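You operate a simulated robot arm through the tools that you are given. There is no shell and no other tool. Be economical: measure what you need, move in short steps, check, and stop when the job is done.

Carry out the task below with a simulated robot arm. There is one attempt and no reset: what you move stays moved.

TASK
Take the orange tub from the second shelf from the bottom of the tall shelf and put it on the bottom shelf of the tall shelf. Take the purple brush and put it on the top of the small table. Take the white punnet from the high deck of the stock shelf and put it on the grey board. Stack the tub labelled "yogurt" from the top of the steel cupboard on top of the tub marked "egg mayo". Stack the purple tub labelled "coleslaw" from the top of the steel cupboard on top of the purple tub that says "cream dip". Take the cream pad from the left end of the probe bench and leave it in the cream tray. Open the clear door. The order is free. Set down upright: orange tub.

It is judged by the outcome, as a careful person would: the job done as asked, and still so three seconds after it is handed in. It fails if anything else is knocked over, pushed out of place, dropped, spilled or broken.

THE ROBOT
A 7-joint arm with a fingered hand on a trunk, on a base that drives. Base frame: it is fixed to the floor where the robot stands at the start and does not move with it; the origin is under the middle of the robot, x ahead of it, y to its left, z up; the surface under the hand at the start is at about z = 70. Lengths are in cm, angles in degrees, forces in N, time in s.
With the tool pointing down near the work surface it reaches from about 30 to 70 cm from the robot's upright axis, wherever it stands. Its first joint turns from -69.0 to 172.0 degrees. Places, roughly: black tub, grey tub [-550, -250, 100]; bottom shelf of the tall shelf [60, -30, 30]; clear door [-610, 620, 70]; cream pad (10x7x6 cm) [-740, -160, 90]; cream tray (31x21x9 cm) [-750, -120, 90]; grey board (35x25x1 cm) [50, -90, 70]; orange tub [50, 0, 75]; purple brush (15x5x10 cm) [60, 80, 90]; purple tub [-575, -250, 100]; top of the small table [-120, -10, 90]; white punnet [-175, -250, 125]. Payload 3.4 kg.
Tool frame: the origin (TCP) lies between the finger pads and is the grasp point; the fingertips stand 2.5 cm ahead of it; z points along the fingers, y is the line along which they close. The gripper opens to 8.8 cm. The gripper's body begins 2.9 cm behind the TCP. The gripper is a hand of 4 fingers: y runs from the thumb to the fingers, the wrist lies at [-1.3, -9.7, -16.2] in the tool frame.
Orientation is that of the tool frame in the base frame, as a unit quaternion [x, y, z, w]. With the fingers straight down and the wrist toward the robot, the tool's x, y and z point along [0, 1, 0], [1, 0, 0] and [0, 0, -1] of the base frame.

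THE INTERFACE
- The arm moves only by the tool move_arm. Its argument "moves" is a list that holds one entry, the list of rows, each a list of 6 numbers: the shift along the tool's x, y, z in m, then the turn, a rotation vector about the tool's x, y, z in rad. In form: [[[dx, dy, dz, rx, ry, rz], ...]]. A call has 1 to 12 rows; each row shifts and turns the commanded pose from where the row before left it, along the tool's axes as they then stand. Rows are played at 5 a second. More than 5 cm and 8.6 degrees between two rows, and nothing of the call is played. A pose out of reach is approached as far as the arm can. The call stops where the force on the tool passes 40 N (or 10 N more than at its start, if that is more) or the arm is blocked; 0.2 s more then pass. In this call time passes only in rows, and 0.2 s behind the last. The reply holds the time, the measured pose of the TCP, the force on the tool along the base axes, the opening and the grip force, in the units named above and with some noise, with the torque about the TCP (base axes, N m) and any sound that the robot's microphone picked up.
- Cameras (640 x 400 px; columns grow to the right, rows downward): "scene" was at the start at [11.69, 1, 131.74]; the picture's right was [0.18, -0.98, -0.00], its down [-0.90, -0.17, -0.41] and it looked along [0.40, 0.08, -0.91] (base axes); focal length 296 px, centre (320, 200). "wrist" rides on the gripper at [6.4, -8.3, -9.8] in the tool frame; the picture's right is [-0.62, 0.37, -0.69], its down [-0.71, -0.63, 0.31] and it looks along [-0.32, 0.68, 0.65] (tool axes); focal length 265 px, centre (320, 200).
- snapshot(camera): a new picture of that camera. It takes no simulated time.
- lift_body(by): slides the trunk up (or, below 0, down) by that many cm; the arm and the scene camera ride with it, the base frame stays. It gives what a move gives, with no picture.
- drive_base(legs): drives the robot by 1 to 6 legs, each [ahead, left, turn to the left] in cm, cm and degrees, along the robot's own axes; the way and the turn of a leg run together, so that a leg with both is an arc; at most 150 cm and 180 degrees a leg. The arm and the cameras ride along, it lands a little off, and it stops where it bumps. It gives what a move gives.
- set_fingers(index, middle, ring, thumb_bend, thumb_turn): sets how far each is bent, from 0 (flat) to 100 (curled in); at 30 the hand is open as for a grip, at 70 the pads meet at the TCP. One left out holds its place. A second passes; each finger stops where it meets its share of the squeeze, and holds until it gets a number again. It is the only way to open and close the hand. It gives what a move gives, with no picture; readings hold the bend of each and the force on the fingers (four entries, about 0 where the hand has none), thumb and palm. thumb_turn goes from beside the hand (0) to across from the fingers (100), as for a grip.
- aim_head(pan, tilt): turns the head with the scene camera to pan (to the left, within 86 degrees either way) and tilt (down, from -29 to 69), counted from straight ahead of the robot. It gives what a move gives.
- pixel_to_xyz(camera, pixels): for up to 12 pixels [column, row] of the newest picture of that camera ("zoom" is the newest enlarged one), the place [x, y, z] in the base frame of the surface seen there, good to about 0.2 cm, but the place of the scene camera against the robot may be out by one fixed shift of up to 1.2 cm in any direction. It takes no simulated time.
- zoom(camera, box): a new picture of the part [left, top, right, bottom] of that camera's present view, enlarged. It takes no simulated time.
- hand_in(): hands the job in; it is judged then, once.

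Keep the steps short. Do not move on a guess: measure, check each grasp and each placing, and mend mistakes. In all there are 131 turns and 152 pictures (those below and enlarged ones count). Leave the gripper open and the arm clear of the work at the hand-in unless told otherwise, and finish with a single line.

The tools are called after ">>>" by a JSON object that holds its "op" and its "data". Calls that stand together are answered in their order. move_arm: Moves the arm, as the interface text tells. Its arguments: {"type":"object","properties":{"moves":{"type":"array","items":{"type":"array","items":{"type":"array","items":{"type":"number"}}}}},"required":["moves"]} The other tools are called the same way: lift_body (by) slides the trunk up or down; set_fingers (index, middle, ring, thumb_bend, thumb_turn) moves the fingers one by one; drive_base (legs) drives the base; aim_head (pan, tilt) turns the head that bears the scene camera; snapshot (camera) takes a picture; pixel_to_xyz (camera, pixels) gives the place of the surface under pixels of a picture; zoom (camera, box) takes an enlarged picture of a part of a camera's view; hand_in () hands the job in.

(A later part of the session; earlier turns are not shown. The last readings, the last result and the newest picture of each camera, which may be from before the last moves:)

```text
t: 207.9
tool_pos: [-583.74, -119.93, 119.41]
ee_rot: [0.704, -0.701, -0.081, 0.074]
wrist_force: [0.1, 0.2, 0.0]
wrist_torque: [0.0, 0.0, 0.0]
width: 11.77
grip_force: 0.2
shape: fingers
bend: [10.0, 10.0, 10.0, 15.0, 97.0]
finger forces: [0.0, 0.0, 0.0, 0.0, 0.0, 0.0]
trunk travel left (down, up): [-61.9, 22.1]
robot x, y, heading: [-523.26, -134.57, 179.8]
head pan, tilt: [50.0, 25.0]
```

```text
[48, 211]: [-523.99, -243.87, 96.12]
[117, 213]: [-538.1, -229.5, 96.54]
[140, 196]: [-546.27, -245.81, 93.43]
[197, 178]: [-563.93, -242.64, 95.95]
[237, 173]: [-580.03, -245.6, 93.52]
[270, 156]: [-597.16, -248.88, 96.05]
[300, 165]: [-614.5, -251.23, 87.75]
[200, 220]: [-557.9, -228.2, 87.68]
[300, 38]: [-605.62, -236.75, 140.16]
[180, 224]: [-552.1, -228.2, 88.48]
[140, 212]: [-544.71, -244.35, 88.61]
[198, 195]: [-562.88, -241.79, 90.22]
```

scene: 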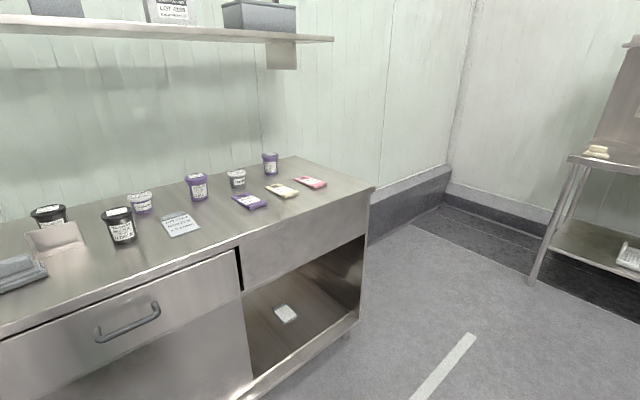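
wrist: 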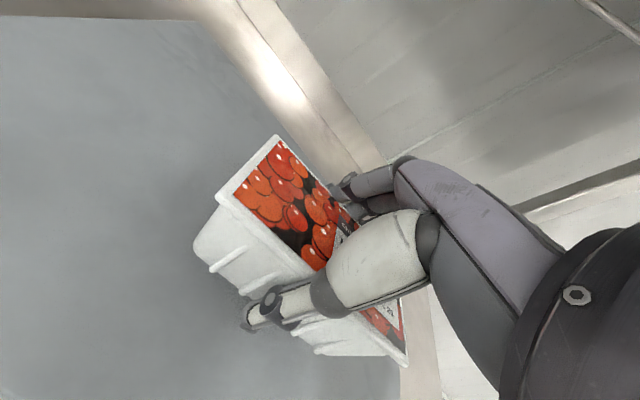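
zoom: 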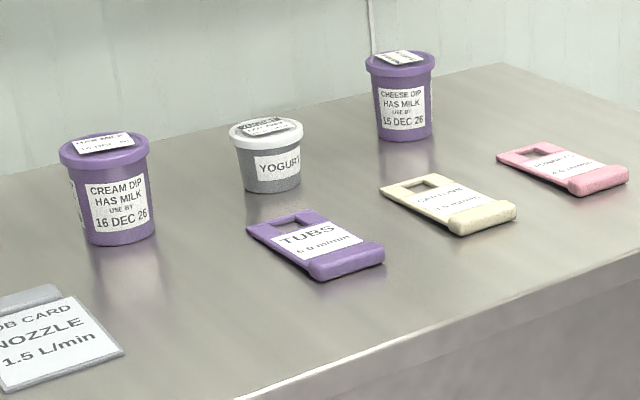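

Layout (top z≈87.7): egg mayo (−524,−244), egg salad (−538,−229.5), coleslaw (−546,−246), cream dip (−564,−243), yogurt (−580,−246). Overhead shelf z≈137. I turn to face the cupboard and line up with the coleslaw.

>>> {"op": "drive_base", "data": {"legs": [[0, 0, 90], [0, -9, 0]]}}

>>> {"op": "aim_head", "data": {"pan": 0, "tilt": 35}}

>>> {"op": "snapshot", "data": {"camera": "scene"}}

>>> {"op": "pixel_to_xyz", "data": {"camera": "scene", "pixels": [[200, 260], [320, 260], [450, 270], [300, 300], [320, 245], [320, 235]]}}

```text
t: 213.0
tool_pos: [-544.0, -196.31, 119.38]
ee_rot: [0.994, 0.03, -0.001, 0.11]
wrist_force: [0.6, -0.1, -0.3]
wrist_torque: [0.03, -0.03, -0.01]
width: 11.73
grip_force: 0.0
shape: fingers
bend: [10.0, 10.0, 10.0, 15.0, 97.0]
finger forces: [0.1, 0.0, 0.0, 0.0, 0.0, 0.1]
trunk travel left (down, up): [-61.9, 22.1]
robot x, y, heading: [-532.6, -135.51, -87.4]
head pan, tilt: [50.0, 25.0]
```

```text
t: 214.2
tool_pos: [-543.9, -196.35, 119.33]
ee_rot: [0.993, 0.029, -0.001, 0.11]
wrist_force: [0.1, 0.1, -0.1]
wrist_torque: [0.05, 0.02, -0.01]
width: 11.74
grip_force: 0.1
shape: fingers
bend: [10.0, 10.0, 10.0, 15.0, 97.0]
finger forces: [0.0, 0.1, 0.0, 0.1, 0.0, 0.0]
trunk travel left (down, up): [-61.9, 22.1]
robot x, y, heading: [-532.6, -134.98, -87.4]
head pan, tilt: [0.0, 35.0]
```

```text
66 pictures are left
```

scene: 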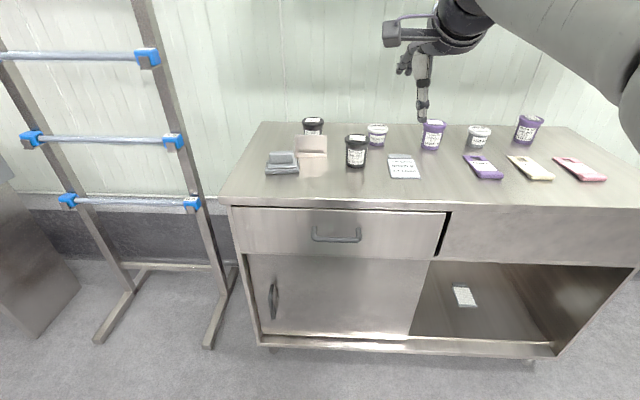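

```text
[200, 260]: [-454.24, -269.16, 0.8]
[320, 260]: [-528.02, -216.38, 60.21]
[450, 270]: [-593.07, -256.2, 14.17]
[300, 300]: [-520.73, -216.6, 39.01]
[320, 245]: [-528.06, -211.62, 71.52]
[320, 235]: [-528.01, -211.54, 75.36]
```

The cupboard front is at y≈−211. I extend the arm 6 cm so the base keeps its distance, straighten the heading, and approach with the hand still high.

>>> {"op": "move_arm", "data": {"moves": [[[0, 0.0293, 0.0065, 0, 0, 0], [0, 0.0293, 0.0065, 0, 0, 0]]]}}

>>> {"op": "drive_base", "data": {"legs": [[0, 0, -2.6], [32, 0, 0]]}}

>>> {"op": "lift_body", "data": {"by": -14}}

>>> {"op": "snapshot", "data": {"camera": "wrist"}}

>>> {"op": "snapshot", "data": {"camera": "scene"}}

```text
t: 214.8
tool_pos: [-543.53, -202.72, 119.11]
ee_rot: [0.994, 0.03, -0.001, 0.108]
wrist_force: [0.0, -1.0, -0.6]
wrist_torque: [0.01, 0.03, 0.0]
width: 11.76
grip_force: 0.0
shape: fingers
bend: [10.0, 10.0, 10.0, 15.0, 97.0]
finger forces: [0.0, 0.1, 0.0, 0.0, 0.1, 0.0]
trunk travel left (down, up): [-61.9, 22.1]
robot x, y, heading: [-532.78, -135.36, -87.4]
head pan, tilt: [0.0, 35.0]
```

```text
t: 217.3
tool_pos: [-546.11, -234.76, 119.29]
ee_rot: [0.994, 0.009, -0.003, 0.11]
wrist_force: [0.1, 0.2, -0.3]
wrist_torque: [0.0, -0.01, 0.0]
width: 11.79
grip_force: 0.0
shape: fingers
bend: [10.0, 10.0, 10.0, 15.0, 97.0]
finger forces: [0.0, 0.0, 0.0, 0.0, 0.0, 0.0]
trunk travel left (down, up): [-61.9, 22.1]
robot x, y, heading: [-532.24, -168.19, -89.7]
head pan, tilt: [0.0, 35.0]
```

```text
t: 219.0
tool_pos: [-546.07, -234.67, 105.32]
ee_rot: [0.994, 0.009, -0.003, 0.11]
wrist_force: [0.4, 0.0, 0.2]
wrist_torque: [0.01, 0.01, 0.03]
width: 11.74
grip_force: 0.1
shape: fingers
bend: [10.0, 10.0, 10.0, 15.0, 97.0]
finger forces: [0.0, 0.0, 0.0, 0.0, 0.0, 0.0]
trunk travel left (down, up): [-47.9, 36.1]
robot x, y, heading: [-532.05, -167.97, -89.5]
head pan, tilt: [0.0, 35.0]
```

```text
65 pictures are left
```

wrist: 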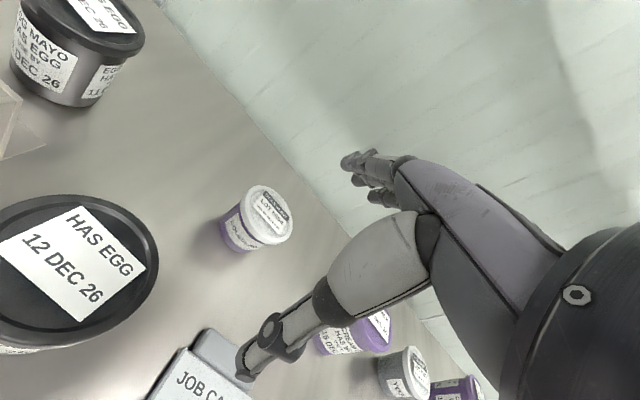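

```text
64 pictures are left
```

scene: 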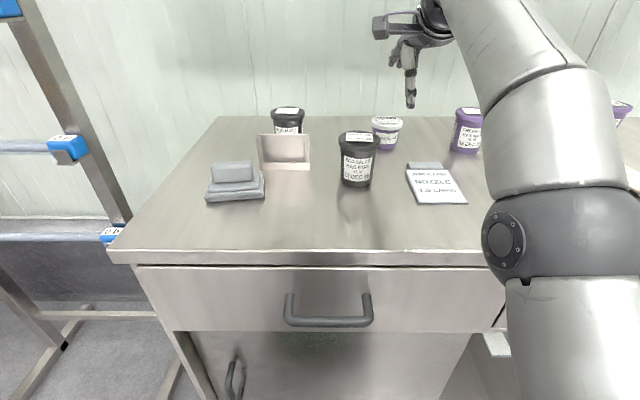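

I measure the tub lids with the wrist camera.

>>> {"op": "pixel_to_xyz", "data": {"camera": "wrist", "pixels": [[243, 197], [292, 220], [258, 238], [270, 187], [268, 213], [232, 242], [385, 325], [355, 322], [400, 360], [427, 365], [100, 20], [120, 55]]}}

>>> {"op": "pixel_to_xyz", "data": {"camera": "scene", "pixels": [[373, 121], [402, 121], [387, 126], [358, 136], [468, 113]]}}

```text
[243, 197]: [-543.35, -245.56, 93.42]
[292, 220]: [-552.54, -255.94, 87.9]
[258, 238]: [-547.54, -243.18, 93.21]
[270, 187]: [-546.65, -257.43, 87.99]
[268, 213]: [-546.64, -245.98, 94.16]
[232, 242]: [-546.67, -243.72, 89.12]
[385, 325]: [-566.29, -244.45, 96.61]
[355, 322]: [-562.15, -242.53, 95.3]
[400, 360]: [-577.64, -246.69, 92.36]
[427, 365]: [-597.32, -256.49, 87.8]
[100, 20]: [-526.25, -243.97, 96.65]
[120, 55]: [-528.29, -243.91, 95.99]
```

```text
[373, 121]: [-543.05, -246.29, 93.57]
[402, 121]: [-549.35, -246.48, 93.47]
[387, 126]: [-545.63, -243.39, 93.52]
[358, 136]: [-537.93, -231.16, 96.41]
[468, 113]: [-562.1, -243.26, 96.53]
```

Coleslaw lid centre (−546.4, −246.1), top 93.6. I drive 11.4 forward and lower in stages.

>>> {"op": "drive_base", "data": {"legs": [[11.3, -0.2, 0]]}}

>>> {"op": "lift_body", "data": {"by": -7}}

>>> {"op": "snapshot", "data": {"camera": "wrist"}}

>>> {"op": "pixel_to_xyz", "data": {"camera": "wrist", "pixels": [[350, 170], [245, 355], [270, 330], [250, 250], [300, 260], [270, 300], [230, 270], [270, 235]]}}

```text
t: 220.2
tool_pos: [-546.36, -245.94, 105.33]
ee_rot: [0.994, 0.008, -0.003, 0.11]
wrist_force: [0.1, -0.7, -0.2]
wrist_torque: [0.0, -0.01, 0.02]
width: 11.73
grip_force: 0.0
shape: fingers
bend: [10.0, 10.0, 10.0, 15.0, 97.0]
finger forces: [0.1, 0.0, 0.0, 0.1, 0.1, 0.1]
trunk travel left (down, up): [-47.9, 36.1]
robot x, y, heading: [-532.53, -179.39, -89.7]
head pan, tilt: [0.0, 35.0]
```

```text
t: 221.3
tool_pos: [-546.36, -245.91, 98.44]
ee_rot: [0.994, 0.009, -0.004, 0.111]
wrist_force: [-0.6, -1.0, 0.1]
wrist_torque: [0.02, 0.01, -0.01]
width: 11.74
grip_force: 0.1
shape: fingers
bend: [10.0, 10.0, 10.0, 15.0, 97.0]
finger forces: [0.1, 0.0, 0.0, 0.1, 0.0, 0.0]
trunk travel left (down, up): [-40.9, 43.1]
robot x, y, heading: [-532.72, -179.41, -90.0]
head pan, tilt: [0.0, 35.0]
```

```text
63 pictures are left
```

wrist: 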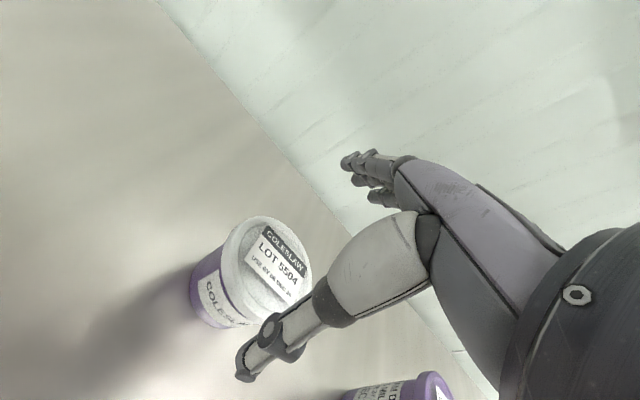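

```text
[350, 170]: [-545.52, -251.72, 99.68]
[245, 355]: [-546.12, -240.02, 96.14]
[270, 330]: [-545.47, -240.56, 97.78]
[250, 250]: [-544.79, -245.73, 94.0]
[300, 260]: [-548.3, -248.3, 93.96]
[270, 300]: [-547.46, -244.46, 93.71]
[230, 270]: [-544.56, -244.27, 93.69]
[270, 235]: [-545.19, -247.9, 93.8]
```

Well centred. I lower 6.5 cm and close.

>>> {"op": "lift_body", "data": {"by": -6.4}}

>>> {"op": "set_fingers", "data": {"index": 50, "middle": 52, "ring": 52, "thumb_bend": 50}}

>>> {"op": "snapshot", "data": {"camera": "wrist"}}

```text
t: 222.3
tool_pos: [-546.3, -245.21, 92.76]
ee_rot: [0.993, 0.008, -0.005, 0.115]
wrist_force: [0.1, -0.7, 0.0]
wrist_torque: [0.0, -0.03, -0.01]
width: 11.75
grip_force: 0.0
shape: fingers
bend: [10.0, 10.0, 10.0, 15.0, 97.0]
finger forces: [0.0, 0.0, 0.1, 0.1, 0.0, 0.0]
trunk travel left (down, up): [-34.5, 49.5]
robot x, y, heading: [-532.48, -179.22, -89.8]
head pan, tilt: [0.0, 35.0]
```

```text
t: 223.3
tool_pos: [-546.27, -245.25, 92.64]
ee_rot: [0.993, 0.008, -0.004, 0.115]
wrist_force: [0.9, -1.5, 6.6]
wrist_torque: [-0.27, 0.01, 0.04]
width: 6.31
grip_force: 17.6
shape: fingers
bend: [39.0, 49.0, 47.0, 45.0, 96.0]
finger forces: [10.2, 3.2, 5.5, 0.0, 16.3, 0.1]
trunk travel left (down, up): [-34.5, 49.5]
robot x, y, heading: [-532.54, -179.25, -89.9]
head pan, tilt: [0.0, 35.0]
```

```text
62 pictures are left
```

wrist: 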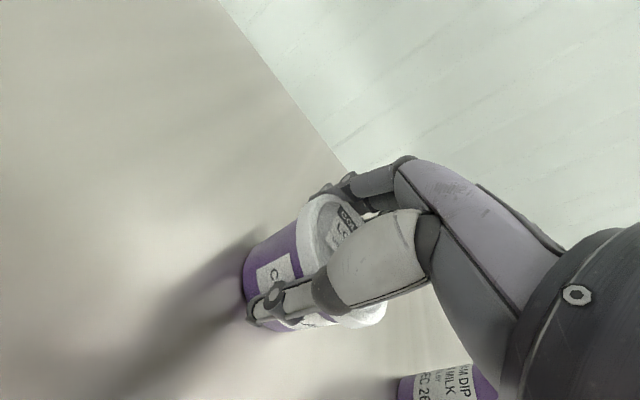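

Grip is good, but the last centimetre was blocked slightly – the upper arm likely touched the cupboard edge. I lift right away.

>>> {"op": "lift_body", "data": {"by": 3}}

>>> {"op": "set_fingers", "data": {"middle": 55, "ring": 55, "thumb_bend": 52}}

>>> {"op": "lift_body", "data": {"by": 11}}

>>> {"op": "aim_head", "data": {"pan": -20, "tilt": 40}}

>>> {"op": "snapshot", "data": {"camera": "scene"}}

>>> {"op": "snapshot", "data": {"camera": "wrist"}}

```text
t: 224.1
tool_pos: [-546.52, -246.03, 94.89]
ee_rot: [0.994, 0.008, -0.003, 0.11]
wrist_force: [0.1, 0.3, -1.4]
wrist_torque: [-0.02, 0.02, -0.01]
width: 6.25
grip_force: 16.8
shape: fingers
bend: [41.0, 49.0, 48.0, 45.0, 96.0]
finger forces: [8.0, 3.2, 4.9, 0.1, 16.9, 0.0]
trunk travel left (down, up): [-37.5, 46.5]
robot x, y, heading: [-532.48, -179.23, -89.8]
head pan, tilt: [0.0, 35.0]
```

```text
t: 225.1
tool_pos: [-546.39, -245.87, 95.01]
ee_rot: [0.994, 0.009, -0.003, 0.109]
wrist_force: [0.1, -0.1, -1.7]
wrist_torque: [0.0, -0.05, -0.01]
width: 6.21
grip_force: 19.5
shape: fingers
bend: [41.0, 51.0, 49.0, 45.0, 95.0]
finger forces: [7.2, 4.9, 6.6, 0.0, 19.8, 0.0]
trunk travel left (down, up): [-37.5, 46.5]
robot x, y, heading: [-532.7, -179.39, -89.6]
head pan, tilt: [0.0, 35.0]
```

```text
t: 226.5
tool_pos: [-546.5, -245.92, 105.92]
ee_rot: [0.994, 0.008, -0.003, 0.11]
wrist_force: [0.3, -0.3, -1.1]
wrist_torque: [-0.02, -0.03, -0.04]
width: 6.22
grip_force: 19.4
shape: fingers
bend: [41.0, 51.0, 49.0, 45.0, 95.0]
finger forces: [7.4, 4.9, 6.6, 0.0, 19.8, 0.0]
trunk travel left (down, up): [-48.5, 35.5]
robot x, y, heading: [-532.67, -179.5, -89.8]
head pan, tilt: [0.0, 35.0]
```

```text
t: 227.3
tool_pos: [-546.41, -245.84, 105.94]
ee_rot: [0.994, 0.009, -0.004, 0.111]
wrist_force: [0.0, -0.3, -1.4]
wrist_torque: [-0.03, -0.05, 0.01]
width: 6.24
grip_force: 18.6
shape: fingers
bend: [41.0, 51.0, 49.0, 45.0, 95.0]
finger forces: [7.4, 4.8, 6.6, 0.0, 19.8, 0.0]
trunk travel left (down, up): [-48.5, 35.5]
robot x, y, heading: [-532.68, -179.11, -89.4]
head pan, tilt: [-20.0, 40.0]
```

```text
61 pictures are left
```

scene: 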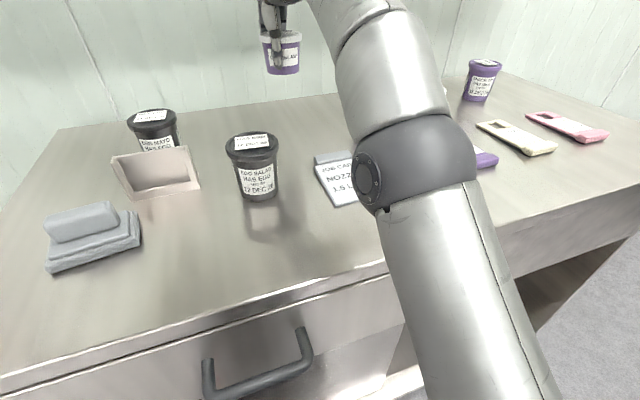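

```text
60 pictures are left
```

wrist: 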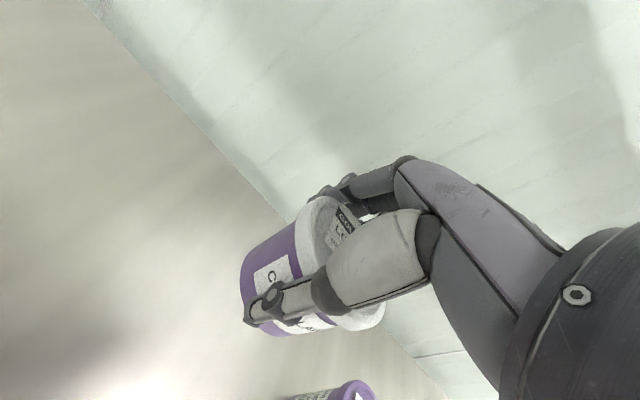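

The coleslaw is held. I back 12 cm and go right 18 cm so the wrist camera sees the cream dip in front of the held tub.

>>> {"op": "drive_base", "data": {"legs": [[-12, 0, 0], [0, -17.8, 0]]}}

>>> {"op": "snapshot", "data": {"camera": "wrist"}}

>>> {"op": "aim_head", "data": {"pan": 0, "tilt": 30}}

>>> {"op": "snapshot", "data": {"camera": "scene"}}

```text
t: 229.7
tool_pos: [-564.73, -233.96, 105.95]
ee_rot: [0.994, 0.008, -0.004, 0.11]
wrist_force: [0.3, -0.6, -1.1]
wrist_torque: [-0.03, -0.02, 0.02]
width: 6.2
grip_force: 20.2
shape: fingers
bend: [41.0, 51.0, 49.0, 45.0, 95.0]
finger forces: [7.2, 4.9, 6.7, 0.0, 19.7, 0.0]
trunk travel left (down, up): [-48.5, 35.5]
robot x, y, heading: [-550.74, -167.27, -90.1]
head pan, tilt: [-20.0, 40.0]
```

```text
59 pictures are left
```

wrist: 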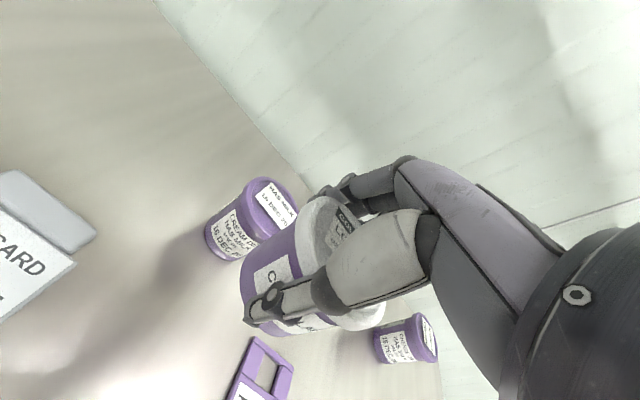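

```text
t: 230.5
tool_pos: [-564.57, -234.06, 105.95]
ee_rot: [0.994, 0.007, -0.003, 0.111]
wrist_force: [-0.3, 0.5, -1.7]
wrist_torque: [-0.03, -0.05, 0.0]
width: 6.22
grip_force: 19.3
shape: fingers
bend: [41.0, 51.0, 49.0, 45.0, 95.0]
finger forces: [7.3, 4.9, 6.6, 0.0, 19.7, 0.1]
trunk travel left (down, up): [-48.5, 35.5]
robot x, y, heading: [-550.38, -167.4, -90.0]
head pan, tilt: [0.0, 30.0]
```

```text
58 pictures are left
```

scene: 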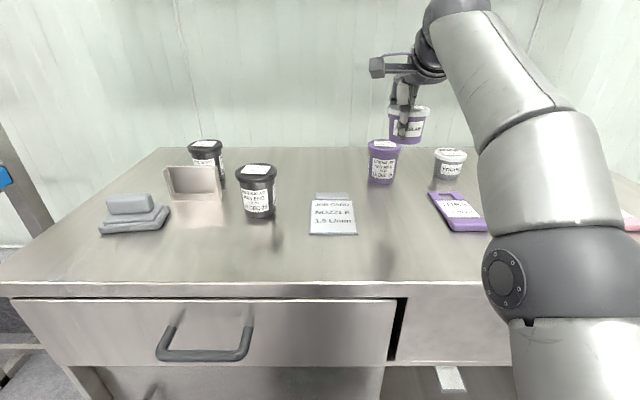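

>>> {"op": "pixel_to_xyz", "data": {"camera": "wrist", "pixels": [[252, 183], [270, 180], [290, 195], [275, 203], [248, 205], [262, 228], [280, 208], [242, 270], [245, 300], [262, 330], [318, 202], [300, 240]]}}

>>> {"op": "pixel_to_xyz", "data": {"camera": "scene", "pixels": [[369, 146], [398, 146], [384, 151], [384, 141], [436, 153], [464, 153], [450, 158], [391, 112], [405, 140], [205, 144], [189, 147], [222, 147]]}}

```text
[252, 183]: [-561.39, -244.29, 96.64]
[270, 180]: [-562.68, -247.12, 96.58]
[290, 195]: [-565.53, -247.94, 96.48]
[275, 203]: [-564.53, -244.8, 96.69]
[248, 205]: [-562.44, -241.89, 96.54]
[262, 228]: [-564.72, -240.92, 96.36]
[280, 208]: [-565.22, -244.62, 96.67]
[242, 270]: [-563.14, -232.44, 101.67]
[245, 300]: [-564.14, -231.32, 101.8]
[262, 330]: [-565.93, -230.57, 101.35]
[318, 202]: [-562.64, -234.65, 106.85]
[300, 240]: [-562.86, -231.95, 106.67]
```

```text
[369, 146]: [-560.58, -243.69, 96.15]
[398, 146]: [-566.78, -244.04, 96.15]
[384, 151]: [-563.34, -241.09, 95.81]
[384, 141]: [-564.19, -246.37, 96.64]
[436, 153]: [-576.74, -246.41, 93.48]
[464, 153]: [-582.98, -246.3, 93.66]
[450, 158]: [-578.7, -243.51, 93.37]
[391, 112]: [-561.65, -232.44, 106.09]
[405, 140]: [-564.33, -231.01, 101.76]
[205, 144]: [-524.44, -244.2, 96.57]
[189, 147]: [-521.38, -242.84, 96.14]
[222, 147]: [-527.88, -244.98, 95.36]
```

>>> {"op": "zoom", "data": {"camera": "scene", "box": [350, 90, 480, 190]}}

```text
4.00 times, centred on (415, 140) of scene
```

zoom: 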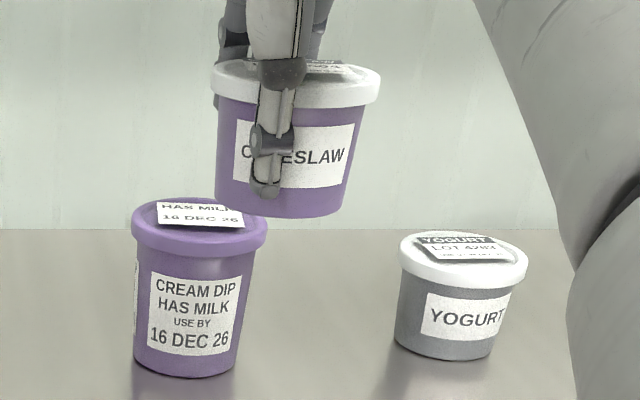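

>>> {"op": "pixel_to_xyz", "data": {"camera": "zoom", "pixels": [[214, 85], [378, 88], [325, 105], [222, 200], [343, 200], [310, 214], [310, 160], [135, 230], [264, 235], [200, 255], [402, 258], [525, 262]]}}

```text
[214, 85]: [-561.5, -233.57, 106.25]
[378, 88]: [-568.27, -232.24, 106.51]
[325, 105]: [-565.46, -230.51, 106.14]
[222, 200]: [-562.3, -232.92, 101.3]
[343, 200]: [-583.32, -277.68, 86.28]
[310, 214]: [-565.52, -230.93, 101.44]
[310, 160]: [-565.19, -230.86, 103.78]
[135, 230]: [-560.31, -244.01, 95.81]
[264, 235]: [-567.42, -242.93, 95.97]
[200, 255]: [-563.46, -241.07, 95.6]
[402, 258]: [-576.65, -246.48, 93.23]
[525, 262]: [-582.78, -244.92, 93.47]
```

In one picture: held tub centre (−564.95, −233.8), cream dip centre (−563.9, −244.5). I drive 10.7 forward and 1.0 left; bottom clearance is ~4 cm.

>>> {"op": "drive_base", "data": {"legs": [[10.7, 1.0, 0]]}}

>>> {"op": "lift_body", "data": {"by": -2.8}}

>>> {"op": "zoom", "data": {"camera": "scene", "box": [350, 90, 480, 190]}}

>>> {"op": "snapshot", "data": {"camera": "wrist"}}

```text
t: 231.7
tool_pos: [-563.83, -244.62, 105.95]
ee_rot: [0.994, 0.006, -0.004, 0.109]
wrist_force: [0.2, 0.2, -1.7]
wrist_torque: [0.02, -0.01, 0.0]
width: 6.21
grip_force: 19.7
shape: fingers
bend: [41.0, 51.0, 49.0, 45.0, 95.0]
finger forces: [7.4, 4.9, 6.6, 0.0, 19.8, 0.0]
trunk travel left (down, up): [-48.5, 35.5]
robot x, y, heading: [-549.26, -178.11, -90.1]
head pan, tilt: [0.0, 30.0]
```

```text
t: 232.4
tool_pos: [-563.86, -244.5, 103.04]
ee_rot: [0.994, 0.004, -0.004, 0.11]
wrist_force: [0.6, 0.5, -1.6]
wrist_torque: [0.01, 0.0, 0.06]
width: 6.24
grip_force: 18.5
shape: fingers
bend: [41.0, 51.0, 49.0, 45.0, 95.0]
finger forces: [7.4, 4.9, 6.4, 0.1, 19.8, 0.1]
trunk travel left (down, up): [-45.7, 38.3]
robot x, y, heading: [-549.53, -178.38, -89.9]
head pan, tilt: [0.0, 30.0]
```

```text
4.00 times, centred on (415, 140) of scene
```

zoom: 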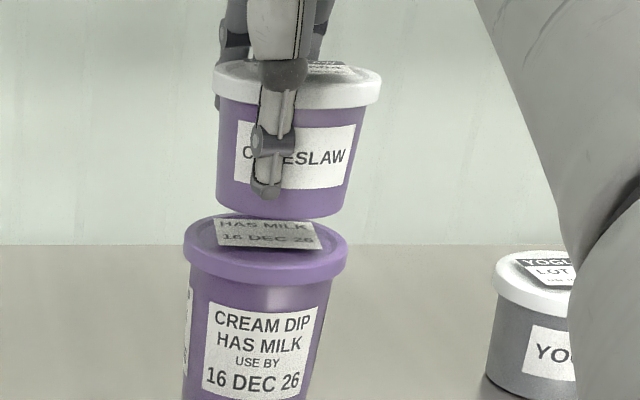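

```text
55 pictures are left
```

wrist: 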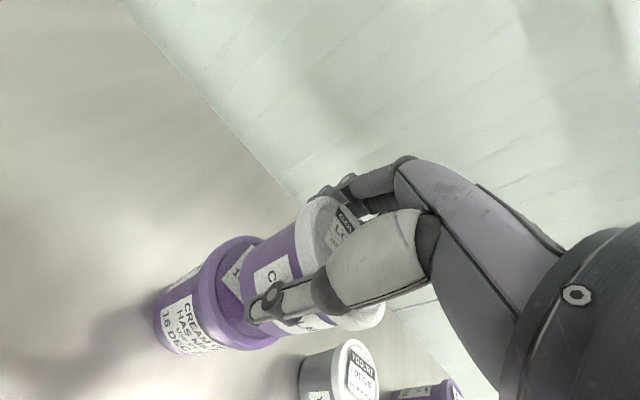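

>>> {"op": "pixel_to_xyz", "data": {"camera": "zoom", "pixels": [[217, 90], [378, 90], [325, 107], [188, 250], [344, 255], [265, 280], [222, 205], [330, 212], [270, 217], [280, 108]]}}

```text
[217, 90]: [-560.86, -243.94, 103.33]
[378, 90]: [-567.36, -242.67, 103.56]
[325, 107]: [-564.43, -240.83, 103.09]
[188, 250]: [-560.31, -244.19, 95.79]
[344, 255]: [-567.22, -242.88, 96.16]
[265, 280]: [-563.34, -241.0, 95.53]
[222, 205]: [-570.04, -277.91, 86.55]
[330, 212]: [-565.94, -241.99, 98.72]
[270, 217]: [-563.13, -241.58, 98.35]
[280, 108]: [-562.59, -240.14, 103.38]
```

Aligned within 0.3 cm. Bottom z≈98.2 against lid 96.6; I lower 1.4 and then in a small step.

>>> {"op": "lift_body", "data": {"by": -1.4}}

>>> {"op": "lift_body", "data": {"by": -0.4}}

>>> {"op": "zoom", "data": {"camera": "scene", "box": [350, 70, 480, 170]}}

```text
t: 233.1
tool_pos: [-563.86, -244.69, 101.76]
ee_rot: [0.994, 0.005, -0.004, 0.11]
wrist_force: [0.3, 0.3, -1.8]
wrist_torque: [-0.02, -0.03, 0.0]
width: 6.21
grip_force: 18.9
shape: fingers
bend: [41.0, 51.0, 49.0, 45.0, 95.0]
finger forces: [7.5, 5.0, 6.6, 0.0, 19.7, 0.0]
trunk travel left (down, up): [-44.3, 39.7]
robot x, y, heading: [-549.68, -177.99, -90.3]
head pan, tilt: [0.0, 30.0]
```

```text
t: 233.6
tool_pos: [-563.83, -244.62, 101.53]
ee_rot: [0.994, 0.005, -0.004, 0.11]
wrist_force: [0.4, 0.0, 1.1]
wrist_torque: [-0.09, 0.03, 0.01]
width: 6.19
grip_force: 20.3
shape: fingers
bend: [41.0, 51.0, 49.0, 45.0, 95.0]
finger forces: [8.1, 4.7, 6.9, 0.1, 20.0, 0.1]
trunk travel left (down, up): [-43.9, 40.1]
robot x, y, heading: [-549.73, -178.24, -90.2]
head pan, tilt: [0.0, 30.0]
```

```text
4.00 times, centred on (415, 120) of scene
```

zoom: 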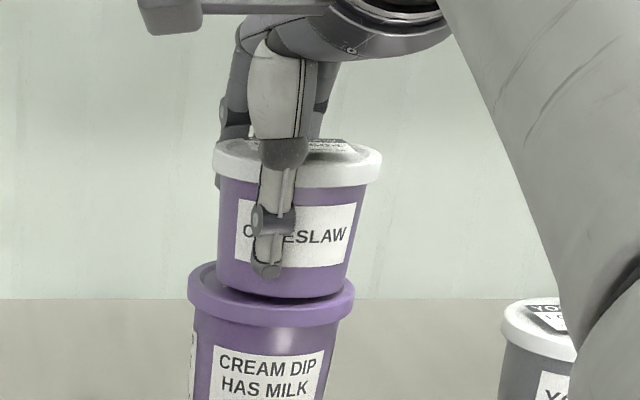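

Just touching. I lower 0.2 more and open both sides evenly.

>>> {"op": "lift_body", "data": {"by": -0.2}}

>>> {"op": "set_fingers", "data": {"index": 32, "middle": 38, "ring": 36, "thumb_bend": 34}}

>>> {"op": "set_fingers", "data": {"index": 10, "middle": 10, "ring": 10, "thumb_bend": 15}}

>>> {"op": "lift_body", "data": {"by": 8}}

>>> {"op": "snapshot", "data": {"camera": "wrist"}}

>>> {"op": "snapshot", "data": {"camera": "scene"}}

```text
t: 234.1
tool_pos: [-563.96, -244.46, 101.31]
ee_rot: [0.994, 0.005, -0.004, 0.111]
wrist_force: [0.1, -1.2, 6.9]
wrist_torque: [-0.21, 0.03, 0.04]
width: 6.23
grip_force: 21.0
shape: fingers
bend: [41.0, 51.0, 49.0, 46.0, 95.0]
finger forces: [9.2, 4.6, 7.6, 0.1, 20.4, 0.1]
trunk travel left (down, up): [-43.7, 40.3]
robot x, y, heading: [-549.31, -178.3, -90.1]
head pan, tilt: [0.0, 30.0]
```

```text
t: 235.1
tool_pos: [-563.8, -244.42, 101.19]
ee_rot: [0.994, 0.004, -0.004, 0.11]
wrist_force: [0.3, 0.2, 0.1]
wrist_torque: [0.0, 0.01, 0.0]
width: 7.87
grip_force: 0.4
shape: fingers
bend: [32.0, 38.0, 36.0, 34.0, 97.0]
finger forces: [0.0, 0.0, 0.0, 0.0, 0.5, 0.0]
trunk travel left (down, up): [-43.7, 40.3]
robot x, y, heading: [-549.22, -177.96, -90.1]
head pan, tilt: [0.0, 30.0]
```

```text
t: 236.1
tool_pos: [-563.88, -244.63, 101.16]
ee_rot: [0.994, 0.004, -0.004, 0.11]
wrist_force: [0.0, 0.5, -0.2]
wrist_torque: [0.01, -0.02, 0.03]
width: 11.78
grip_force: 0.2
shape: fingers
bend: [10.0, 10.0, 10.0, 15.0, 97.0]
finger forces: [0.0, 0.1, 0.0, 0.0, 0.0, 0.0]
trunk travel left (down, up): [-43.7, 40.3]
robot x, y, heading: [-549.52, -178.17, -90.2]
head pan, tilt: [0.0, 30.0]
```

```text
t: 237.3
tool_pos: [-563.88, -244.46, 109.3]
ee_rot: [0.994, 0.005, -0.004, 0.11]
wrist_force: [-0.8, -0.5, 1.2]
wrist_torque: [0.01, -0.02, -0.01]
width: 11.71
grip_force: 0.0
shape: fingers
bend: [10.0, 10.0, 10.0, 15.0, 97.0]
finger forces: [0.0, 0.1, 0.1, 0.0, 0.1, 0.0]
trunk travel left (down, up): [-51.7, 32.3]
robot x, y, heading: [-549.48, -177.86, -90.2]
head pan, tilt: [0.0, 30.0]
```

```text
53 pictures are left
```

wrist: 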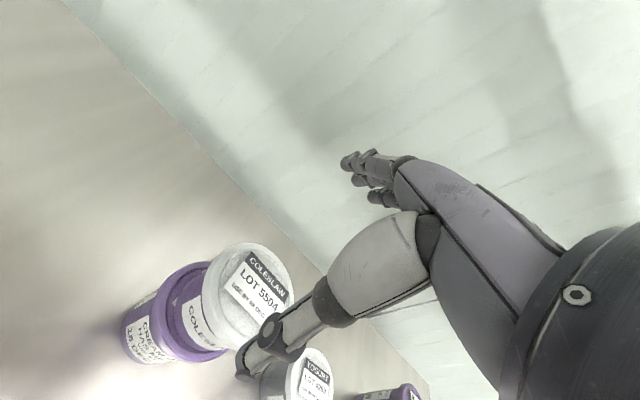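

```text
52 pictures are left
```

scene: 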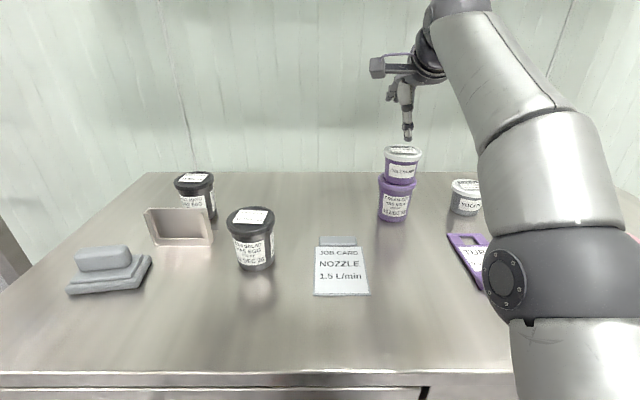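

The stack is good. I check the elbow position to avoid the cupboard edge for the yogurt pick.

>>> {"op": "pixel_to_xyz", "data": {"camera": "scene", "pixels": [[500, 240], [560, 260], [540, 320], [490, 300], [560, 160], [500, 60], [300, 378], [465, 183], [453, 187], [480, 187], [464, 192], [470, 260]]}}

>>> {"op": "aim_head", "data": {"pan": -35, "tilt": 50}}

>>> {"op": "snapshot", "data": {"camera": "scene"}}

>>> {"op": "pixel_to_xyz", "data": {"camera": "scene", "pixels": [[330, 150], [340, 230], [400, 190], [330, 200], [360, 60], [420, 320], [200, 300]]}}

```text
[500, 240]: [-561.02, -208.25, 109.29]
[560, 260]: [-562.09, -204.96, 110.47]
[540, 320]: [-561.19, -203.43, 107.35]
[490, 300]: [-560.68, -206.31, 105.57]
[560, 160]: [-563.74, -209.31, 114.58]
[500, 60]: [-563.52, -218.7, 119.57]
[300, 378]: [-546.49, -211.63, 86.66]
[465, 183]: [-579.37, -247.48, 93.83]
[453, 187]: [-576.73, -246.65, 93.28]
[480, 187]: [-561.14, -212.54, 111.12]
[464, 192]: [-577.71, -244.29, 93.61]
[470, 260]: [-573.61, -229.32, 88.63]
```

```text
t: 238.3
tool_pos: [-563.81, -244.51, 109.16]
ee_rot: [0.994, 0.005, -0.004, 0.11]
wrist_force: [-0.5, -0.4, -0.3]
wrist_torque: [0.01, -0.01, 0.0]
width: 11.72
grip_force: 0.0
shape: fingers
bend: [10.0, 10.0, 10.0, 15.0, 97.0]
finger forces: [0.1, 0.1, 0.0, 0.0, 0.0, 0.0]
trunk travel left (down, up): [-51.7, 32.3]
robot x, y, heading: [-549.47, -178.27, -90.0]
head pan, tilt: [-35.0, 50.0]
```

```text
51 pictures are left
```

scene: 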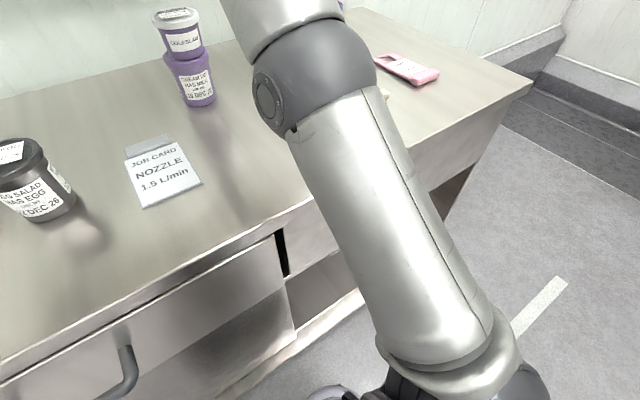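

```text
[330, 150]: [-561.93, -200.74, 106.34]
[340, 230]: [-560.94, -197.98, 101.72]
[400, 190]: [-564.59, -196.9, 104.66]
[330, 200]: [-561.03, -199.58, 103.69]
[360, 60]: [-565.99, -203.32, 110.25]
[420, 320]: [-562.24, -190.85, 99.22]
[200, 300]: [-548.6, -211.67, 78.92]
```

The elbow's underside is ~10 cm below its top, so it rested on the cupboard's front edge at TCP≈93. I straighten the arm by 3 cm while the base goes back 3, and see whether the elbow rises.

>>> {"op": "drive_base", "data": {"legs": [[-4, -15.8, 0]]}}

>>> {"op": "move_arm", "data": {"moves": [[[0, 0.0293, 0.0065, 0, 0, 0], [0, 0.01, 0.002, 0, 0, 0]]]}}

>>> {"op": "snapshot", "data": {"camera": "scene"}}

>>> {"op": "pixel_to_xyz", "data": {"camera": "scene", "pixels": [[330, 150], [340, 230], [330, 200], [360, 60], [300, 100], [300, 60], [265, 100], [200, 300]]}}

>>> {"op": "snapshot", "data": {"camera": "wrist"}}

```text
t: 239.7
tool_pos: [-579.72, -240.35, 109.2]
ee_rot: [0.994, 0.005, -0.004, 0.11]
wrist_force: [-0.9, 0.0, 0.2]
wrist_torque: [0.0, 0.01, 0.0]
width: 11.7
grip_force: 0.0
shape: fingers
bend: [10.0, 10.0, 10.0, 15.0, 97.0]
finger forces: [0.1, 0.0, 0.0, 0.0, 0.0, 0.0]
trunk travel left (down, up): [-51.7, 32.3]
robot x, y, heading: [-565.22, -173.92, -90.1]
head pan, tilt: [-35.0, 50.0]
```

```text
t: 240.3
tool_pos: [-579.39, -241.5, 107.87]
ee_rot: [0.994, 0.005, -0.003, 0.109]
wrist_force: [0.6, 0.4, 0.1]
wrist_torque: [-0.04, 0.04, 0.0]
width: 11.76
grip_force: 0.1
shape: fingers
bend: [10.0, 10.0, 10.0, 15.0, 97.0]
finger forces: [0.0, 0.0, 0.0, 0.0, 0.0, 0.0]
out of reach, approached as far as the arm can: row 1, 2
trunk travel left (down, up): [-51.7, 32.3]
robot x, y, heading: [-565.14, -173.93, -90.4]
head pan, tilt: [-35.0, 50.0]
```

```text
50 pictures are left
```

scene: 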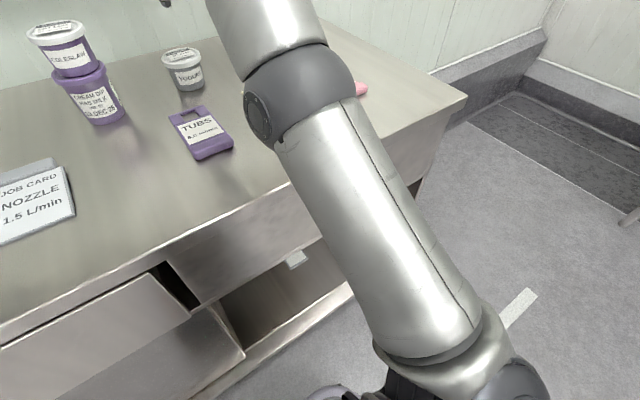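

```text
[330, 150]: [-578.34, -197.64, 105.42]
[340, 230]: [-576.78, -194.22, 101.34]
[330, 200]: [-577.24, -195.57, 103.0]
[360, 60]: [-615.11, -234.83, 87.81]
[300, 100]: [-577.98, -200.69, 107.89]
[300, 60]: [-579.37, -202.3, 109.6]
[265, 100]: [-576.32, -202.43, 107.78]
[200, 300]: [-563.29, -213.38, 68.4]
```

```text
49 pictures are left
```

wrist: 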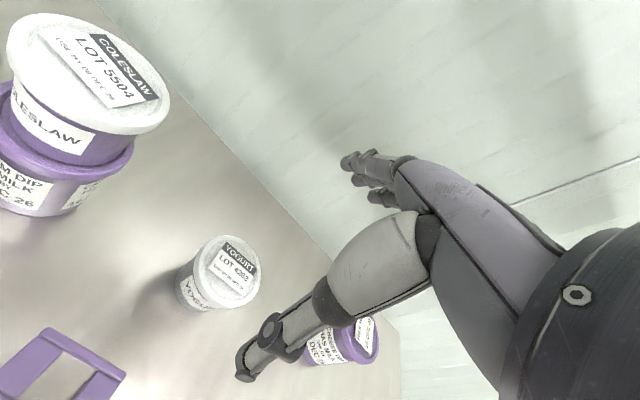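

Measure the yogurt lid.

>>> {"op": "pixel_to_xyz", "data": {"camera": "wrist", "pixels": [[205, 265], [222, 240], [250, 250], [256, 285], [230, 303], [210, 295], [235, 270], [90, 65], [10, 40], [165, 100]]}}

```text
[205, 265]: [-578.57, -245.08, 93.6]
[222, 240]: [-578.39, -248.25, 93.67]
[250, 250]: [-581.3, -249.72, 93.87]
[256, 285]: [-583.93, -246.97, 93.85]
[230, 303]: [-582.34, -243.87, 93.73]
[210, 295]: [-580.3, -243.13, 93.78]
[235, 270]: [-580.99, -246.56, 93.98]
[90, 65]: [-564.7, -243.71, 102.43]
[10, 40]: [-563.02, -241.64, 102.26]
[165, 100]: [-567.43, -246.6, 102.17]
```

Yogurt lid centre is about (−580.8, −246.4), top 93.8. I drive right 1.3, forward 4.8, and lower to z≈98.

>>> {"op": "drive_base", "data": {"legs": [[4.8, -1.3, 0]]}}

>>> {"op": "lift_body", "data": {"by": -9.5}}

>>> {"op": "snapshot", "data": {"camera": "wrist"}}

>>> {"op": "pixel_to_xyz", "data": {"camera": "wrist", "pixels": [[225, 265], [265, 215], [310, 270], [250, 318], [268, 265], [350, 170], [245, 365], [270, 330]]}}

```text
t: 241.2
tool_pos: [-580.76, -246.38, 107.8]
ee_rot: [0.994, 0.004, -0.004, 0.109]
wrist_force: [0.7, -0.6, -0.9]
wrist_torque: [0.01, -0.02, 0.01]
width: 11.77
grip_force: 0.0
shape: fingers
bend: [10.0, 10.0, 10.0, 15.0, 97.0]
finger forces: [0.0, 0.0, 0.0, 0.0, 0.1, 0.0]
trunk travel left (down, up): [-51.7, 32.3]
robot x, y, heading: [-566.38, -178.5, -90.4]
head pan, tilt: [-35.0, 50.0]
```

```text
t: 242.5
tool_pos: [-580.67, -246.23, 98.4]
ee_rot: [0.994, 0.003, -0.005, 0.109]
wrist_force: [0.6, -0.2, -0.5]
wrist_torque: [-0.05, 0.0, 0.0]
width: 11.75
grip_force: 0.1
shape: fingers
bend: [10.0, 10.0, 10.0, 15.0, 97.0]
finger forces: [0.1, 0.0, 0.1, 0.0, 0.0, 0.0]
trunk travel left (down, up): [-42.2, 41.8]
robot x, y, heading: [-566.49, -178.6, -90.1]
head pan, tilt: [-35.0, 50.0]
```

```text
48 pictures are left
```

wrist: 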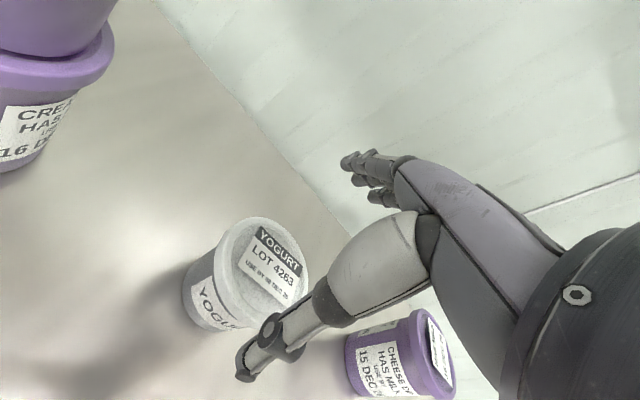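

```text
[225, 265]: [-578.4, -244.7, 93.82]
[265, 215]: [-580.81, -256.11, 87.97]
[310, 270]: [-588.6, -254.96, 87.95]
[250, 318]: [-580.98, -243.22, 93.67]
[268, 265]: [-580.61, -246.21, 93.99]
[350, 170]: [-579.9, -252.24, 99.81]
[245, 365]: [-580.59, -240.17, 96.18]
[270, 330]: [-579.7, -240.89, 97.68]
```

Centred as before. I lower 5.5 cm and close.

>>> {"op": "lift_body", "data": {"by": -5.5}}

>>> {"op": "set_fingers", "data": {"index": 50, "middle": 54, "ring": 54, "thumb_bend": 51}}

>>> {"op": "lift_body", "data": {"by": 3}}

>>> {"op": "snapshot", "data": {"camera": "wrist"}}

```text
t: 243.5
tool_pos: [-580.75, -245.03, 93.95]
ee_rot: [0.993, 0.005, -0.004, 0.117]
wrist_force: [-0.2, -0.4, -0.7]
wrist_torque: [-0.01, 0.0, -0.03]
width: 11.74
grip_force: 0.1
shape: fingers
bend: [10.0, 10.0, 10.0, 15.0, 97.0]
finger forces: [0.0, 0.0, 0.0, 0.1, 0.1, 0.0]
trunk travel left (down, up): [-36.7, 47.3]
robot x, y, heading: [-566.57, -178.61, -90.7]
head pan, tilt: [-35.0, 50.0]
```

```text
t: 244.5
tool_pos: [-580.75, -245.08, 94.07]
ee_rot: [0.993, 0.004, -0.005, 0.118]
wrist_force: [0.0, -1.5, 7.8]
wrist_torque: [-0.27, -0.01, -0.01]
width: 6.53
grip_force: 17.0
shape: fingers
bend: [39.0, 47.0, 49.0, 43.0, 96.0]
finger forces: [9.0, 5.7, 3.9, 0.1, 14.7, 0.0]
trunk travel left (down, up): [-36.7, 47.3]
robot x, y, heading: [-566.17, -178.72, -90.2]
head pan, tilt: [-35.0, 50.0]
```

```text
t: 245.2
tool_pos: [-580.73, -246.42, 95.73]
ee_rot: [0.994, 0.005, -0.005, 0.109]
wrist_force: [0.0, -0.1, -1.1]
wrist_torque: [0.0, -0.02, 0.01]
width: 6.47
grip_force: 16.2
shape: fingers
bend: [41.0, 48.0, 49.0, 43.0, 96.0]
finger forces: [6.2, 6.4, 3.6, 0.0, 16.1, 0.0]
trunk travel left (down, up): [-39.7, 44.3]
robot x, y, heading: [-566.87, -178.33, -89.8]
head pan, tilt: [-35.0, 50.0]
```

```text
47 pictures are left
```

wrist: 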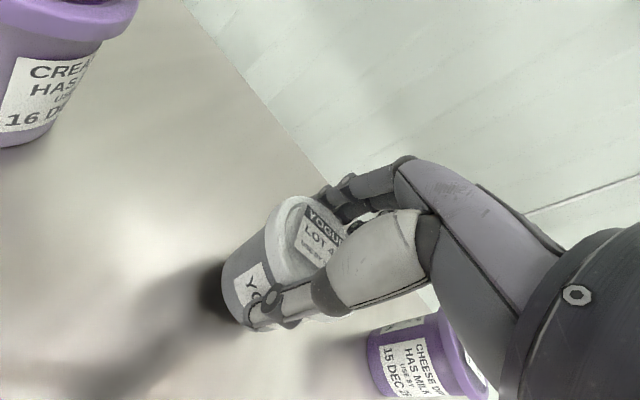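

The yogurt is held. I firm up the grip, lift 12 cm, back 24 cm and go left 56 cm toward the egg mayo, passing in front of the stack.

>>> {"op": "set_fingers", "data": {"middle": 57, "ring": 58, "thumb_bend": 54}}

>>> {"op": "lift_body", "data": {"by": 12}}

>>> {"op": "drive_base", "data": {"legs": [[-24, 0, 0], [0, 56, 0]]}}

>>> {"op": "aim_head", "data": {"pan": 0, "tilt": 30}}

>>> {"op": "snapshot", "data": {"camera": "scene"}}

>>> {"op": "snapshot", "data": {"camera": "wrist"}}

```text
t: 246.2
tool_pos: [-580.66, -246.19, 95.89]
ee_rot: [0.994, 0.004, -0.004, 0.11]
wrist_force: [0.0, 0.8, -1.8]
wrist_torque: [0.03, -0.05, 0.02]
width: 6.44
grip_force: 19.1
shape: fingers
bend: [42.0, 49.0, 51.0, 42.0, 95.0]
finger forces: [6.6, 7.3, 5.1, 0.2, 19.0, 0.1]
trunk travel left (down, up): [-39.7, 44.3]
robot x, y, heading: [-566.38, -178.2, -90.1]
head pan, tilt: [-35.0, 50.0]
```

```text
t: 247.7
tool_pos: [-580.67, -246.34, 107.89]
ee_rot: [0.994, 0.004, -0.004, 0.11]
wrist_force: [-0.3, 0.3, -1.6]
wrist_torque: [0.0, 0.0, 0.03]
width: 6.43
grip_force: 19.0
shape: fingers
bend: [42.0, 49.0, 51.0, 42.0, 95.0]
finger forces: [6.7, 7.3, 5.0, 0.0, 19.0, 0.0]
trunk travel left (down, up): [-51.7, 32.3]
robot x, y, heading: [-566.59, -178.6, -90.0]
head pan, tilt: [-35.0, 50.0]
```

```text
t: 252.4
tool_pos: [-525.63, -221.98, 107.93]
ee_rot: [0.994, -0.005, -0.004, 0.11]
wrist_force: [-0.3, 0.0, -1.6]
wrist_torque: [0.02, -0.03, -0.04]
width: 6.45
grip_force: 18.9
shape: fingers
bend: [42.0, 49.0, 51.0, 42.0, 95.0]
finger forces: [6.6, 7.3, 5.0, 0.1, 19.1, 0.0]
trunk travel left (down, up): [-51.7, 32.3]
robot x, y, heading: [-509.96, -154.42, -91.4]
head pan, tilt: [-35.0, 50.0]
```

```text
t: 253.4
tool_pos: [-525.73, -221.96, 107.77]
ee_rot: [0.994, -0.005, -0.005, 0.109]
wrist_force: [0.2, -0.4, -1.7]
wrist_torque: [-0.01, 0.01, 0.03]
width: 6.45
grip_force: 19.5
shape: fingers
bend: [42.0, 49.0, 51.0, 42.0, 95.0]
finger forces: [6.6, 7.2, 5.0, 0.1, 19.0, 0.0]
trunk travel left (down, up): [-51.7, 32.3]
robot x, y, heading: [-510.41, -154.89, -91.5]
head pan, tilt: [0.0, 30.0]
```

```text
46 pictures are left
```

scene: 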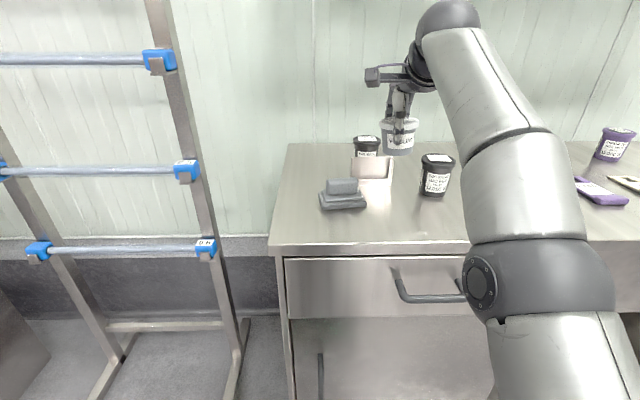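

```text
45 pictures are left
```

wrist: 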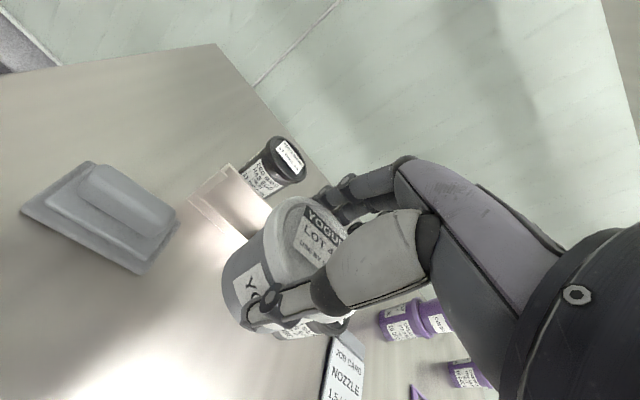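

I straighten the heading and move 12 cm forward so both tubs show in one zoom.

>>> {"op": "drive_base", "data": {"legs": [[0, 0, 1.4], [12, 0, 0]]}}

>>> {"op": "zoom", "data": {"camera": "scene", "box": [320, 90, 450, 190]}}

>>> {"op": "snapshot", "data": {"camera": "wrist"}}

```text
t: 255.0
tool_pos: [-523.71, -234.51, 107.84]
ee_rot: [0.994, 0.009, -0.003, 0.109]
wrist_force: [-0.6, -0.5, -1.8]
wrist_torque: [0.03, 0.0, 0.05]
width: 6.46
grip_force: 18.7
shape: fingers
bend: [42.0, 49.0, 51.0, 42.0, 95.0]
finger forces: [6.6, 7.3, 5.0, 0.0, 18.9, 0.0]
trunk travel left (down, up): [-51.7, 32.3]
robot x, y, heading: [-509.98, -167.07, -89.7]
head pan, tilt: [0.0, 30.0]
```

```text
4.00 times, centred on (385, 140) of scene
```

zoom: 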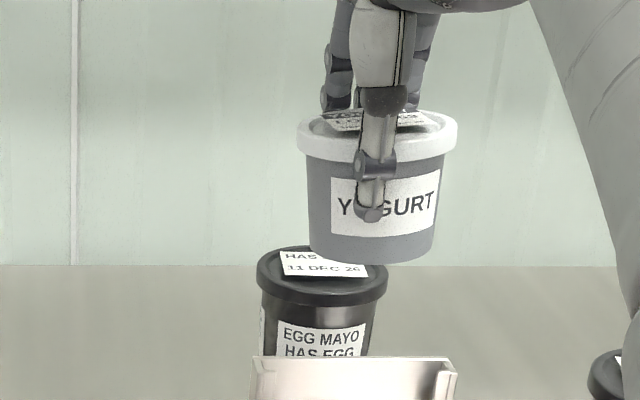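

```text
43 pictures are left
```

wrist: 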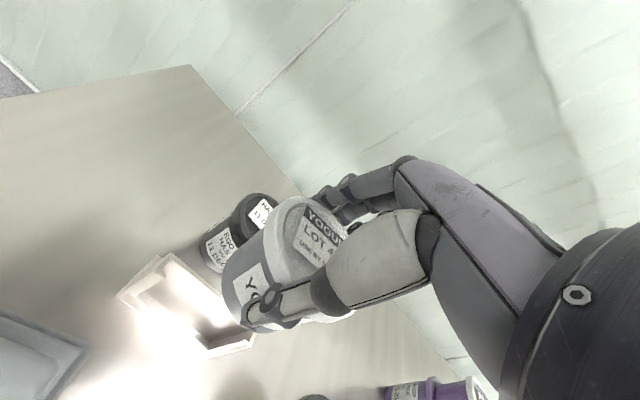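

>>> {"op": "pixel_to_xyz", "data": {"camera": "zoom", "pixels": [[300, 140], [455, 140], [415, 160], [312, 250], [430, 255], [380, 262], [260, 280], [385, 285], [322, 302], [350, 378], [260, 362], [440, 365]]}}

>>> {"op": "pixel_to_xyz", "data": {"camera": "wrist", "pixels": [[240, 225], [268, 198], [260, 212], [245, 205]]}}

```text
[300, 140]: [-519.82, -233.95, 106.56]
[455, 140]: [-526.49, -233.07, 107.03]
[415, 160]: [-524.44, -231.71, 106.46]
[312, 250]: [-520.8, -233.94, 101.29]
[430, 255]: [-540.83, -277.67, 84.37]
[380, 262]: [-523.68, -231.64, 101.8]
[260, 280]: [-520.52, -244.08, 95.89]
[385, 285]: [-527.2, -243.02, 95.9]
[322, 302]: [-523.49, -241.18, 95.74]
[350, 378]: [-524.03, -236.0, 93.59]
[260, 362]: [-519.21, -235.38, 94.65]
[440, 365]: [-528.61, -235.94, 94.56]
```

```text
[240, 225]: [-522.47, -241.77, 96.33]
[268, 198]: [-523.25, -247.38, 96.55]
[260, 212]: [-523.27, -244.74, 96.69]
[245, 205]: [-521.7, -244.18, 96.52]
```

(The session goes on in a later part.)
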